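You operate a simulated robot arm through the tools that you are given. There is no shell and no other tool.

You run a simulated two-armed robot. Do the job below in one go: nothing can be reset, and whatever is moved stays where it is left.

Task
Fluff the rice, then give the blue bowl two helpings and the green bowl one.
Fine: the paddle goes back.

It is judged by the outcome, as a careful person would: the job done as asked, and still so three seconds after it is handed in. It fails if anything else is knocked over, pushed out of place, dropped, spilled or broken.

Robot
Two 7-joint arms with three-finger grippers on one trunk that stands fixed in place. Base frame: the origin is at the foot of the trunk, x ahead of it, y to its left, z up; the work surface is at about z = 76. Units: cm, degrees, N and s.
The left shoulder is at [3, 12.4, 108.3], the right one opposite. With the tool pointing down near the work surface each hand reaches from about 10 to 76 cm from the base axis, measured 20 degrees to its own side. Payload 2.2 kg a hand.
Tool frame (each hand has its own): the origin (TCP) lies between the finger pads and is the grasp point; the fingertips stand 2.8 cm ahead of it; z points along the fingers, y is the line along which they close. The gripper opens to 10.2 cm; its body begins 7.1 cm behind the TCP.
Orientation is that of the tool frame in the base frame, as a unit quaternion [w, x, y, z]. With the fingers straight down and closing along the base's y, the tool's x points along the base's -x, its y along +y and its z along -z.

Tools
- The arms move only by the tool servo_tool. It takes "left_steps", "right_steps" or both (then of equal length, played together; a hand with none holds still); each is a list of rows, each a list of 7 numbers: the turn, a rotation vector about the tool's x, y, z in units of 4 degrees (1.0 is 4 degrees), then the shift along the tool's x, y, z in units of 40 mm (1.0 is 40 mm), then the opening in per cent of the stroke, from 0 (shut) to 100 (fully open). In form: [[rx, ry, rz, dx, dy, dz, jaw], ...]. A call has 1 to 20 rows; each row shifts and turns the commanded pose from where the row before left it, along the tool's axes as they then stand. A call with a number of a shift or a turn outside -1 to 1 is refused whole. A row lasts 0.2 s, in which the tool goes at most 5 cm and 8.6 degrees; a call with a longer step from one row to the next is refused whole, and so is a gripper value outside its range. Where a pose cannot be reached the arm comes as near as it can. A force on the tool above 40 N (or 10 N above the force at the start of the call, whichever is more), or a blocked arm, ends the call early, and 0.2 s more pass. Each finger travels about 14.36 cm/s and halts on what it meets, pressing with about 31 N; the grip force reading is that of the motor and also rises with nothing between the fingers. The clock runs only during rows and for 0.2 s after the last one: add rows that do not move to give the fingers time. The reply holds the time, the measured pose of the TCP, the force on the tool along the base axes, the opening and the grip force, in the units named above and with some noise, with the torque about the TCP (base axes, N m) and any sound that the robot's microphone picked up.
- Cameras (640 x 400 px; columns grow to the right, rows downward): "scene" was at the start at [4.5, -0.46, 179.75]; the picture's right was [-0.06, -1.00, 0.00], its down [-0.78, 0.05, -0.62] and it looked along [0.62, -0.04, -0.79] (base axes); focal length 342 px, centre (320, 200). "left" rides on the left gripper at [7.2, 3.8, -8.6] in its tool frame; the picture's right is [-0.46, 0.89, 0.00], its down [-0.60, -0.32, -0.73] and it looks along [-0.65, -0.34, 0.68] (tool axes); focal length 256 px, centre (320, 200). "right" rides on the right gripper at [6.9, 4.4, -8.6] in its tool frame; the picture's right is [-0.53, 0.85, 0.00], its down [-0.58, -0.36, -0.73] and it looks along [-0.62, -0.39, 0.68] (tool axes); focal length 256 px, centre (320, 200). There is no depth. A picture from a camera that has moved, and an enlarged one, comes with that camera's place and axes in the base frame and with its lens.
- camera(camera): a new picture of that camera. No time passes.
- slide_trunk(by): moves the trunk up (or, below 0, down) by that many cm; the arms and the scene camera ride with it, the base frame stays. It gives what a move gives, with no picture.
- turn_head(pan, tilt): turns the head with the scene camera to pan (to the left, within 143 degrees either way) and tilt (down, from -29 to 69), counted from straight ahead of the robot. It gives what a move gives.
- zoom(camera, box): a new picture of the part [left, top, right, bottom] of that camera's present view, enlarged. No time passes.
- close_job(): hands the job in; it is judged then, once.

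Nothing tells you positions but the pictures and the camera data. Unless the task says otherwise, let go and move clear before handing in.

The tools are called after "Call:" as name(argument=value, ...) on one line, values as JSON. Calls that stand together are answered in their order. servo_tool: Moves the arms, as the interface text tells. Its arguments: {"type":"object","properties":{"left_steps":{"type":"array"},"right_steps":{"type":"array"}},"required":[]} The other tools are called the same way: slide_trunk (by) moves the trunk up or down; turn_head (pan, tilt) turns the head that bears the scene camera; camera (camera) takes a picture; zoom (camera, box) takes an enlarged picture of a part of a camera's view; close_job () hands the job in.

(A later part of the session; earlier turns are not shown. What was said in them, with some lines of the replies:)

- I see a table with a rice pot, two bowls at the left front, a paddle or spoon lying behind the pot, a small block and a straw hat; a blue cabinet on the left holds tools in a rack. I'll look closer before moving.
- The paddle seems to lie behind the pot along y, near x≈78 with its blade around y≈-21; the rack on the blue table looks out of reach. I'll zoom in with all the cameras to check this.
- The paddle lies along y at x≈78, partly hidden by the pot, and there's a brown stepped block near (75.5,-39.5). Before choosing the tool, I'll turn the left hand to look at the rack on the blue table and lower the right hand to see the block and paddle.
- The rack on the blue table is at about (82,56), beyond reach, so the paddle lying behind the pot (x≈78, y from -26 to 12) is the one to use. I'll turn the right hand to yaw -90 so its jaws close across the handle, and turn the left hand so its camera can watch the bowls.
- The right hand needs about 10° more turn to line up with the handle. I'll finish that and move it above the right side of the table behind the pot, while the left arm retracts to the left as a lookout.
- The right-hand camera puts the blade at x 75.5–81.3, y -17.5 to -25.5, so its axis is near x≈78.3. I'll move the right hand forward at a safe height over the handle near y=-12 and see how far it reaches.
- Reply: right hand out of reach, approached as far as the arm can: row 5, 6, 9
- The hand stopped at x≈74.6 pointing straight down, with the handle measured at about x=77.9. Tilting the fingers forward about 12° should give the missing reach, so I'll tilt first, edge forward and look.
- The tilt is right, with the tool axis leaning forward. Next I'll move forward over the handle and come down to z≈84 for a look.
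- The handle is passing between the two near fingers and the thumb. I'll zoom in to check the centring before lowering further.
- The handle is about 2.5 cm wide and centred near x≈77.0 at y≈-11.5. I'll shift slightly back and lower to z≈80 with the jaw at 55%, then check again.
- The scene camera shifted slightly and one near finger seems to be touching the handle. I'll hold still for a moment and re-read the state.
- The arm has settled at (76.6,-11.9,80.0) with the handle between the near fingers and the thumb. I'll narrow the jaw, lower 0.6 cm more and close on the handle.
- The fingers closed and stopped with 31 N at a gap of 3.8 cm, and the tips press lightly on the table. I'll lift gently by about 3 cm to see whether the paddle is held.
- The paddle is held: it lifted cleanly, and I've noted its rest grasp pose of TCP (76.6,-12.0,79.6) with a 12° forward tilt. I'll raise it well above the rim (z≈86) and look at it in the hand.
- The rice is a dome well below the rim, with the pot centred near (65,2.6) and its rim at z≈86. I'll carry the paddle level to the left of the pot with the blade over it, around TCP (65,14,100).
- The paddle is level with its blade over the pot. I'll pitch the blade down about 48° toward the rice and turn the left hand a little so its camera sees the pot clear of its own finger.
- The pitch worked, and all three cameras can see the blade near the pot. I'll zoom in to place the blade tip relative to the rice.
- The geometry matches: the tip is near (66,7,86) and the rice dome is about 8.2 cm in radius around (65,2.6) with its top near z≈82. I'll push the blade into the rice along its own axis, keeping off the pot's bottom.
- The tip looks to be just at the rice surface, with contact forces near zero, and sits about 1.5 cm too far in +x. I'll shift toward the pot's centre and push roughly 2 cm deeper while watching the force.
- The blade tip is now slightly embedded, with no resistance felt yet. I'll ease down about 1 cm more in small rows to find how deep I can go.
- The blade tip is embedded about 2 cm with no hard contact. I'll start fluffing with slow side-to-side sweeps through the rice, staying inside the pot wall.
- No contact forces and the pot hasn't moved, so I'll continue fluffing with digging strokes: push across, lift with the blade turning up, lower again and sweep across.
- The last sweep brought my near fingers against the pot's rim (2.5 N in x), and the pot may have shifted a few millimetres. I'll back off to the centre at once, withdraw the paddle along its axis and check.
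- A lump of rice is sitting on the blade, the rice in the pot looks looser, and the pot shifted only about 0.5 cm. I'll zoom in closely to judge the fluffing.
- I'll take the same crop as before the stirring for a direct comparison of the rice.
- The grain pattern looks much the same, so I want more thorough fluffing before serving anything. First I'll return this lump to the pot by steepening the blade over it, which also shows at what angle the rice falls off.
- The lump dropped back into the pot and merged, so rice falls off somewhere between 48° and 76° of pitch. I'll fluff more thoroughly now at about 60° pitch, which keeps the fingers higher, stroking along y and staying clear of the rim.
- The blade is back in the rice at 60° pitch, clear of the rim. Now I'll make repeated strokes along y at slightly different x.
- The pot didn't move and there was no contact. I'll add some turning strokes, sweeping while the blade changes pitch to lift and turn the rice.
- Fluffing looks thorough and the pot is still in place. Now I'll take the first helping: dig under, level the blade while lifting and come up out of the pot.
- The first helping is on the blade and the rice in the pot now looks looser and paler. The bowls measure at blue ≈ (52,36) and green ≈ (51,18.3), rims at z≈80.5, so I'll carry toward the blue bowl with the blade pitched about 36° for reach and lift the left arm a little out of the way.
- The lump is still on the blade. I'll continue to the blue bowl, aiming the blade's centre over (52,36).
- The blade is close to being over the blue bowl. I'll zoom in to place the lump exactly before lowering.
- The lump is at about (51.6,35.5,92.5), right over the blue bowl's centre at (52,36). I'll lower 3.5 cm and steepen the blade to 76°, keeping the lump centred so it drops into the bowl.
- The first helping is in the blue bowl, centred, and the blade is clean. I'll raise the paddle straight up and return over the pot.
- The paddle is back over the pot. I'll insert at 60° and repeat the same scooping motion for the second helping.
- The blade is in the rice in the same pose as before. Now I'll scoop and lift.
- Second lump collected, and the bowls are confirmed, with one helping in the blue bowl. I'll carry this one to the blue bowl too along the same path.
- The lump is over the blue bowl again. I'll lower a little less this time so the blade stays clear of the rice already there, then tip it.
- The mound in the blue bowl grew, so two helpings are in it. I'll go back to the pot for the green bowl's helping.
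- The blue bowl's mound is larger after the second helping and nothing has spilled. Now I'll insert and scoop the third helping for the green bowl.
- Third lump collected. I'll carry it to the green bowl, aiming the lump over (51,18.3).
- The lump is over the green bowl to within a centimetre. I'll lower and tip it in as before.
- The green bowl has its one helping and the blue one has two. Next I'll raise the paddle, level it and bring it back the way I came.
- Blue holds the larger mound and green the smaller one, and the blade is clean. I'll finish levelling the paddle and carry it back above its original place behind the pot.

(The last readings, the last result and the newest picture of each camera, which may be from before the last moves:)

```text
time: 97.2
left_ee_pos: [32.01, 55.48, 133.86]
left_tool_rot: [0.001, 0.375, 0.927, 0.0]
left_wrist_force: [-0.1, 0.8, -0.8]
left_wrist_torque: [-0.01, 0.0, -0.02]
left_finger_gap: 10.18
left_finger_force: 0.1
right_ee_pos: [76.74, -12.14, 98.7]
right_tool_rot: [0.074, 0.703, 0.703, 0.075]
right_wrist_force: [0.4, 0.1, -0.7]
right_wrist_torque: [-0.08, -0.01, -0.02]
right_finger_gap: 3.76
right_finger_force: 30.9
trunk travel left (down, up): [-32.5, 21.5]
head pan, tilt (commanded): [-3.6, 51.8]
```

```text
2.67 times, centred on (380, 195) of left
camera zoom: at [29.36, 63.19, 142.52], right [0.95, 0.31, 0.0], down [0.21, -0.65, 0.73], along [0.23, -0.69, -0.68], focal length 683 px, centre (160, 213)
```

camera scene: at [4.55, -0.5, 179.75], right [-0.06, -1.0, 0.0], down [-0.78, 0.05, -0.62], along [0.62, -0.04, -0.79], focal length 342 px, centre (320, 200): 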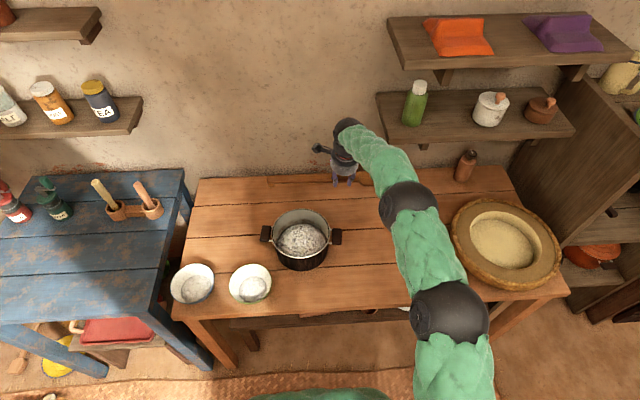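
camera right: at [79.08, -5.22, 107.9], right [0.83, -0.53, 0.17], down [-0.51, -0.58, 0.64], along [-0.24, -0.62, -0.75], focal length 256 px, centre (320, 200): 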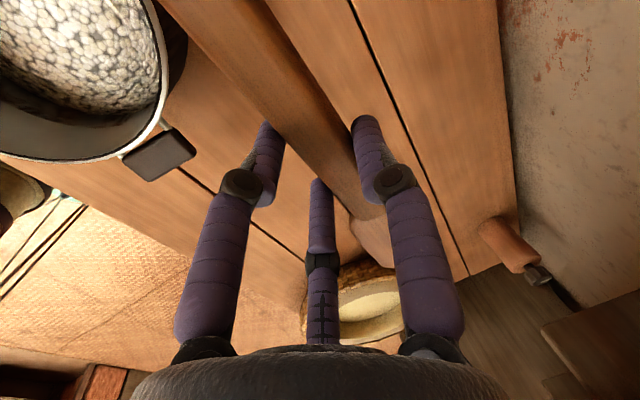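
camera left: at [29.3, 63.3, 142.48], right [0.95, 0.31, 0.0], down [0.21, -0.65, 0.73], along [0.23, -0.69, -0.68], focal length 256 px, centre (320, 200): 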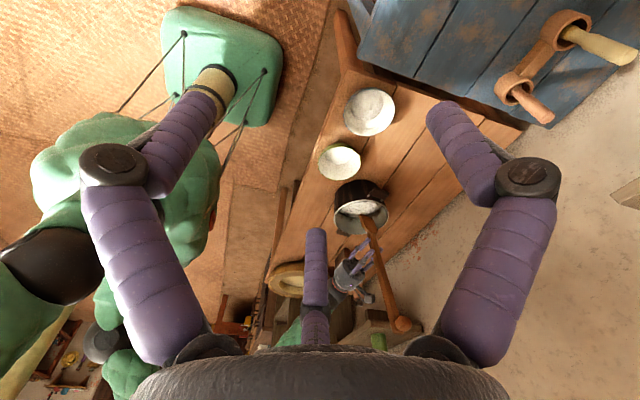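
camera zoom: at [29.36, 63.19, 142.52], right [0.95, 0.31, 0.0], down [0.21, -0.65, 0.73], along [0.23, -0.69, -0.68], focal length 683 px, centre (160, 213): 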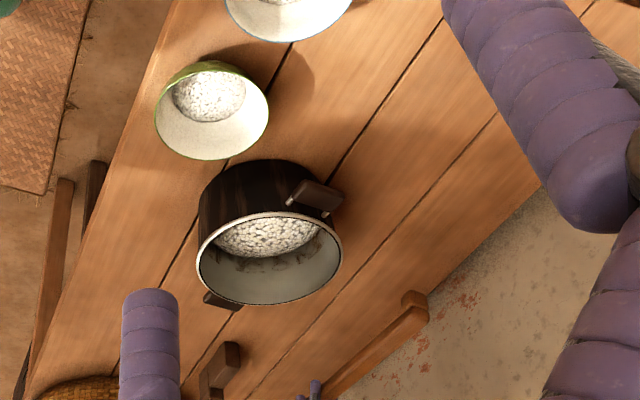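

The paddle is level above its original spot. I'll lower it straight down to about 3 cm above the table and check its clearance from the pot.

Call:
servo_tool(right_steps=[[0, 0, 0, 0, -0.109, 0.5135, 0], [0, 0, 0, 0, -0.109, 0.5135, 0], [0, 0, 0, 0, -0.109, 0.5135, 0], [0, 0, 0, 0, -0.109, 0.5135, 0], [0, 0, 0, 0, -0.109, 0.5135, 0], [0, 0, 0, 0, -0.109, 0.5135, 0], [0, 0, 0, 0, -0.109, 0.5135, 0], [0, 0, 0, 0, -0.078, 0.367, 0], [0, 0, 0, 0, 0, 0, 0], [0, 0, 0, 0, 0, 0, 0]])

Call:
zoom(camera="scene", box=[240, 150, 400, 250])

Call:
zoom(camera="left", box=[310, 160, 438, 270])

Call:
camera(camera="right")

```text
time: 99.4
left_ee_pos: [31.97, 55.46, 133.9]
left_tool_rot: [0.0, 0.374, 0.927, 0.0]
left_wrist_force: [-0.5, 0.3, 0.7]
left_wrist_torque: [-0.01, -0.04, 0.0]
left_finger_gap: 10.21
left_finger_force: 0.0
right_ee_pos: [76.88, -12.05, 82.35]
right_tool_rot: [0.074, 0.703, 0.703, 0.073]
right_wrist_force: [0.2, -1.3, -1.3]
right_wrist_torque: [-0.05, 0.01, -0.04]
right_finger_gap: 3.77
right_finger_force: 31.1
trunk travel left (down, up): [-32.5, 21.5]
head pan, tilt (commanded): [-3.6, 51.8]
```

```text
4.00 times, centred on (320, 200) of scene
camera zoom: at [4.52, -0.44, 179.75], right [-0.06, -1.0, 0.0], down [-0.78, 0.05, -0.62], along [0.62, -0.04, -0.79], focal length 1367 px, centre (320, 200)
```

zoom: 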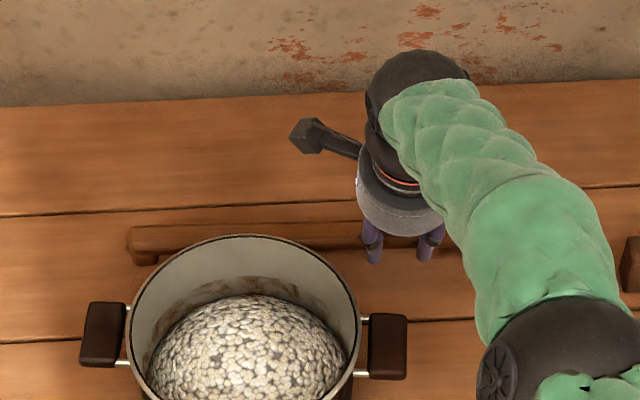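

```text
3.64 times, centred on (374, 215) of left
camera zoom: at [29.34, 63.23, 142.51], right [0.95, 0.31, 0.0], down [0.21, -0.65, 0.73], along [0.23, -0.69, -0.68], focal length 931 px, centre (124, 146)
```

zoom: 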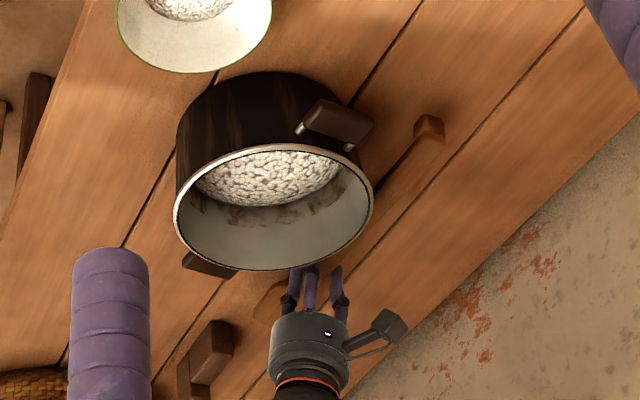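

```text
taken
camera right: at [79.17, -5.13, 91.6], right [0.83, -0.53, 0.18], down [-0.51, -0.58, 0.64], along [-0.24, -0.62, -0.75], focal length 256 px, centre (320, 200)
```

right: 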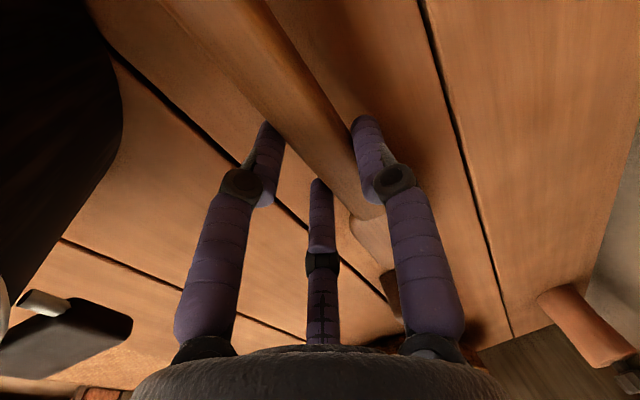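

The paddle matches its earlier lifted position, with clear space behind the pot. I'll lower it gently until it touches the table.

Call:
servo_tool(right_steps=[[0, 0, 0, 0, -0.0364, 0.171, 0], [0, 0, 0, 0, -0.0364, 0.171, 0], [0, 0, 0, 0, -0.0364, 0.171, 0], [0, 0, 0, 0, -0.013, 0.061, 0], [0, 0, 0, 0, -0.013, 0.061, 0], [0, 0, 0, 0, 0, 0, 0]])

```text
time: 100.8
left_ee_pos: [31.8, 55.46, 133.94]
left_tool_rot: [0.002, 0.375, 0.927, 0.0]
left_wrist_force: [0.0, 0.2, -0.6]
left_wrist_torque: [0.0, 0.0, 0.02]
left_finger_gap: 10.2
left_finger_force: 0.1
right_ee_pos: [76.68, -11.9, 79.83]
right_tool_rot: [0.075, 0.703, 0.703, 0.075]
right_wrist_force: [0.3, 3.0, 6.6]
right_wrist_torque: [0.84, 0.03, 0.03]
right_finger_gap: 3.75
right_finger_force: 31.1
trunk travel left (down, up): [-32.5, 21.5]
head pan, tilt (commanded): [-3.6, 51.8]
```

There's contact now: 6.6 N upward with a torque that points to the handle's left end. I'll check that it rests on the table and not on the pot.

Call:
zoom(camera="scene", box=[240, 160, 400, 260])

Call:
zoom(camera="left", box=[340, 160, 452, 230])

Call:
camera(camera="right")

```text
4.00 times, centred on (320, 210) of scene
camera zoom: at [4.41, -0.42, 179.76], right [-0.06, -1.0, 0.0], down [-0.78, 0.05, -0.62], along [0.62, -0.04, -0.79], focal length 1367 px, centre (320, 160)
```

zoom: 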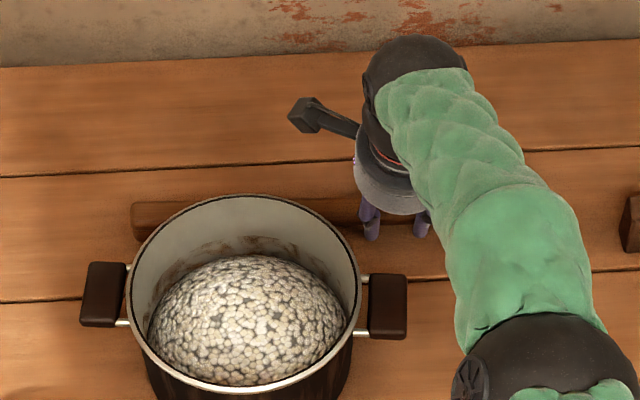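

```text
5.71 times, centred on (396, 195) of left
camera zoom: at [29.25, 63.25, 142.52], right [0.95, 0.31, 0.0], down [0.21, -0.65, 0.73], along [0.23, -0.69, -0.68], focal length 1463 px, centre (-114, 229)
```

zoom: 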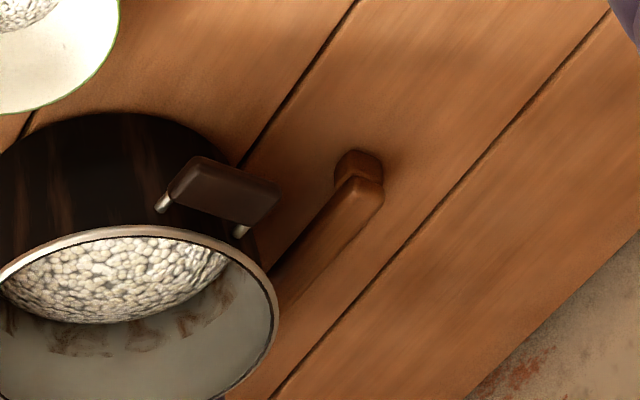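

```text
taken
camera right: at [79.08, -4.95, 89.17], right [0.83, -0.53, 0.18], down [-0.51, -0.58, 0.64], along [-0.24, -0.62, -0.75], focal length 256 px, centre (320, 200)
```

right: 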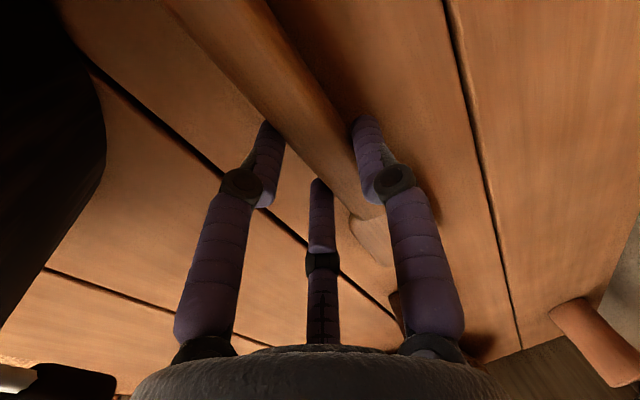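

The handle is resting on the table behind the pot with a clear gap. I'll ease down another millimetre or two and open the jaw gently.

Call:
servo_tool(right_steps=[[0, 0, 0, 0, -0.008, 0.037, 0], [0, 0, 0, 0, 0, 0, 0], [0, 0, 0, 0, 0, 0, 40], [0, 0, 0, 0, 0, 0, 42], [0, 0, 0, 0, 0, 0, 50], [0, 0, 0, 0, 0, 0, 55], [0, 0, 0, 0, 0, 0, 55]])

Call:
camera(camera="right")

Call:
zoom(camera="scene", box=[240, 160, 400, 260])

```text
time: 102.4
left_ee_pos: [31.9, 55.45, 133.89]
left_tool_rot: [0.0, 0.375, 0.927, 0.0]
left_wrist_force: [0.7, 0.4, 0.0]
left_wrist_torque: [0.01, 0.02, 0.02]
left_finger_gap: 10.19
left_finger_force: 0.0
right_ee_pos: [76.56, -11.85, 79.67]
right_tool_rot: [0.074, 0.704, 0.703, 0.074]
right_wrist_force: [0.6, -0.4, -0.2]
right_wrist_torque: [-0.04, -0.02, 0.04]
right_finger_gap: 5.61
right_finger_force: 0.0
trunk travel left (down, up): [-32.5, 21.5]
head pan, tilt (commanded): [-3.6, 51.8]
```

```text
taken
camera right: at [79.02, -4.94, 88.86], right [0.83, -0.53, 0.18], down [-0.51, -0.58, 0.64], along [-0.24, -0.62, -0.75], focal length 256 px, centre (320, 200)
```

right: 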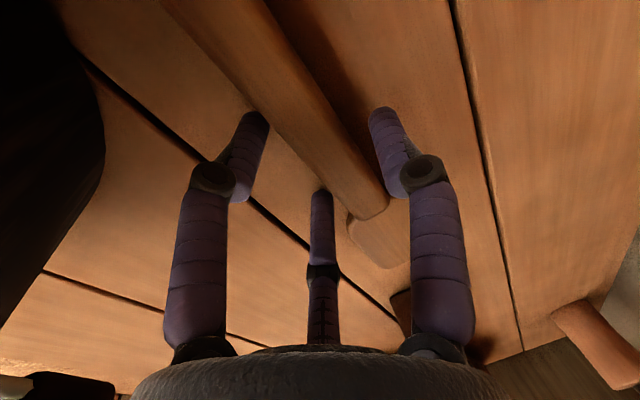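

```text
4.00 times, centred on (320, 210) of scene
camera zoom: at [4.5, -0.45, 179.75], right [-0.06, -1.0, 0.0], down [-0.78, 0.05, -0.62], along [0.62, -0.04, -0.79], focal length 1367 px, centre (320, 160)
```

zoom: 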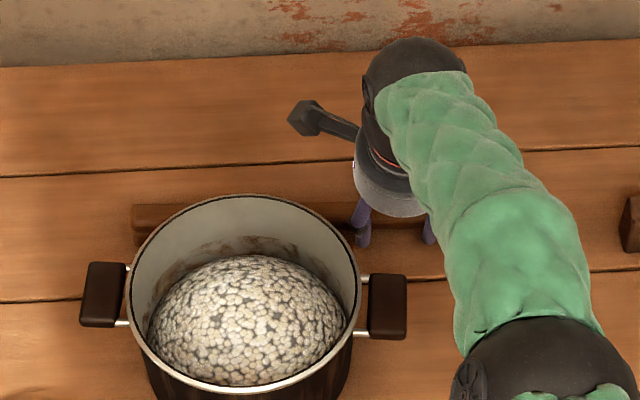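

The paddle is released and lying where it was, clear of the fingers. I'll lift the hand straight up.

Call:
servo_tool(right_steps=[[0, 0, 0, 0, 0.026, -0.122, 55], [0, 0, 0, 0, 0.052, -0.245, 55], [0, 0, 0, 0, 0.052, -0.245, 55], [0, 0, 0, 0, 0.104, -0.49, 55], [0, 0, 0, 0, 0.146, -0.685, 55], [0, 0, 0, 0, 0.146, -0.685, 55], [0, 0, 0, 0, 0.146, -0.685, 55], [0, 0, 0, 0, 0.146, -0.685, 55], [0, 0, 0, 0, 0.104, -0.49, 55], [0, 0, 0, 0, 0, 0, 55]])

Call:
camera(camera="right")

Call:
camera(camera="scene")

```text
time: 104.6
left_ee_pos: [31.91, 55.5, 134.02]
left_tool_rot: [0.001, 0.374, 0.927, 0.0]
left_wrist_force: [0.2, 0.3, 0.0]
left_wrist_torque: [0.0, 0.0, 0.03]
left_finger_gap: 10.19
left_finger_force: 0.1
right_ee_pos: [76.69, -12.07, 97.3]
right_tool_rot: [0.076, 0.704, 0.703, 0.073]
right_wrist_force: [0.4, -0.5, -0.5]
right_wrist_torque: [0.01, 0.01, -0.01]
right_finger_gap: 5.6
right_finger_force: 0.1
trunk travel left (down, up): [-32.5, 21.5]
head pan, tilt (commanded): [-3.6, 51.8]
```

```text
taken
camera right: at [79.05, -5.12, 106.59], right [0.83, -0.53, 0.17], down [-0.51, -0.58, 0.64], along [-0.24, -0.62, -0.75], focal length 256 px, centre (320, 200)
```

right: 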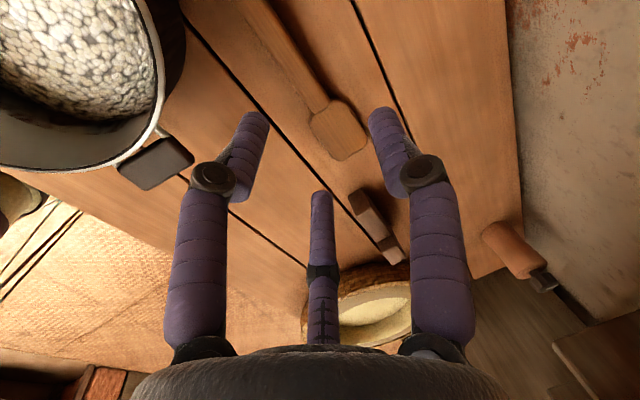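

```text
taken
camera scene: at [4.53, -0.45, 179.75], right [-0.06, -1.0, 0.0], down [-0.78, 0.05, -0.62], along [0.62, -0.04, -0.79], focal length 342 px, centre (320, 200)
```

scene: 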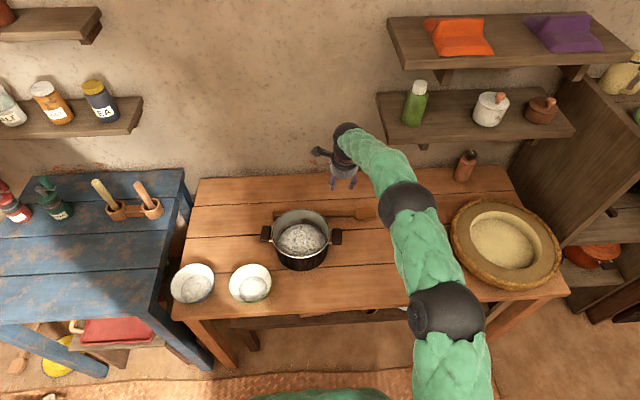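

The paddle is back where it lay. I'll retreat the right arm to a clear position and inspect everything one last time.

Call:
servo_tool(right_steps=[[0, 0, 0, 0, -0.457, -0.5, 55], [0, 0, 0, -0.375, -0.457, -0.736, 55], [0, 0, 0, -0.375, -0.457, -0.736, 55], [0, 0, 0, -0.375, -0.457, -0.736, 55], [0, 0, 0, -0.375, -0.457, -0.736, 55], [0, 0, 0, -0.375, -0.457, -0.736, 55], [0, 0, 0, -0.375, -0.457, -0.736, 55], [0, 0, 0, -0.375, -0.457, -0.5, 55], [0, 0, 0, -0.375, -0.3, -0.2, 100], [0, 0, 0, 0, 0, 0, 100]])

Call:
camera(camera="scene")

Call:
zoom(camera="scene", box=[160, 180, 400, 330])

Call:
zoom(camera="left", box=[300, 60, 460, 260])

```text
time: 106.8
left_ee_pos: [31.87, 55.48, 133.89]
left_tool_rot: [0.0, 0.375, 0.927, 0.0]
left_wrist_force: [-0.3, 0.6, 0.0]
left_wrist_torque: [0.01, 0.02, 0.01]
left_finger_gap: 10.21
left_finger_force: 0.0
right_ee_pos: [56.28, -23.94, 115.81]
right_tool_rot: [0.074, 0.703, 0.703, 0.074]
right_wrist_force: [-0.7, 0.5, -0.2]
right_wrist_torque: [-0.03, 0.0, 0.0]
right_finger_gap: 10.2
right_finger_force: 0.1
trunk travel left (down, up): [-32.5, 21.5]
head pan, tilt (commanded): [-3.6, 51.8]
```

```text
taken
camera scene: at [4.52, -0.42, 179.75], right [-0.06, -1.0, 0.0], down [-0.78, 0.05, -0.62], along [0.62, -0.04, -0.79], focal length 342 px, centre (320, 200)
```

scene: 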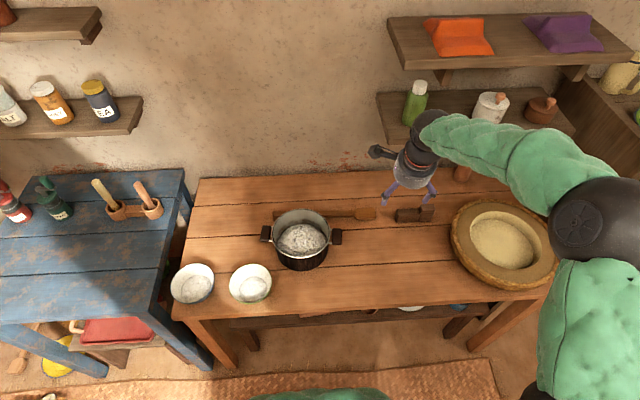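

```text
2.67 times, centred on (280, 255) of scene
camera zoom: at [4.52, -0.42, 179.75], right [-0.06, -1.0, 0.0], down [-0.78, 0.05, -0.62], along [0.62, -0.04, -0.79], focal length 911 px, centre (427, 53)
```

zoom: 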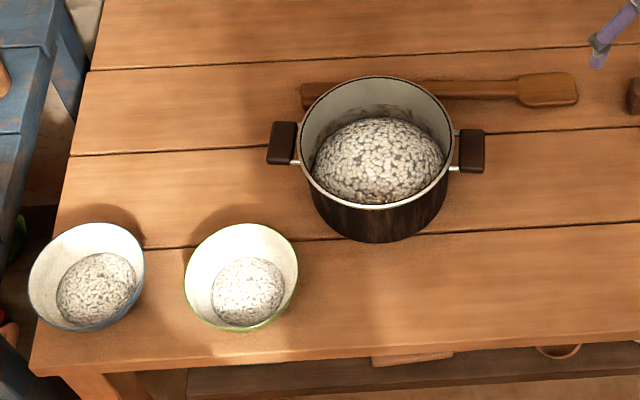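

```text
2.00 times, centred on (380, 160) of left
camera zoom: at [29.34, 63.25, 142.49], right [0.95, 0.31, 0.0], down [0.21, -0.65, 0.73], along [0.23, -0.69, -0.68], focal length 512 px, centre (200, 280)
```

zoom: 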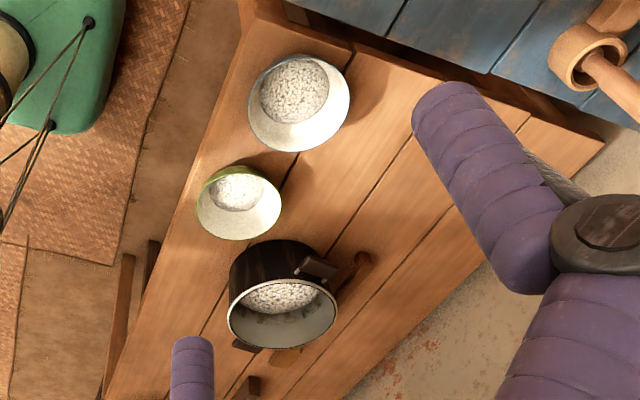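

Everything checks out: the rice is fluffed, the blue bowl holds two helpings and the green bowl one, and the paddle lies within a few millimetres of where it was. The bowls haven't moved, nothing is spilled, the pot sits about 0.6 cm from its starting place after that one touch, and both hands are empty and clear, so I'm handing the job in.

Call:
close_job()

```text
The job is handed in.
```

I fluffed the rice, put two helpings in the blue bowl and one in the green, and laid the paddle back behind the pot where it started. I've handed the job in, but no verdict has come back yet.

- **Fluffing:** I stirred in two rounds. The first lift brought up a lump of rice, so I tipped it back into the pot and kept fluffing before serving anything.
- **Servings:** The blue bowl's mound grew after its second helping and is now slightly larger than the green one's. I saw no rice spilled.
- **Pot:** During the first round my fingers touched the rim and pushed the pot about 0.6 cm to the right. I left it there rather than risk moving it again.
- **Paddle:** It lies within a few millimetres of its original spot. The bowls haven't moved, and both hands are empty and clear.
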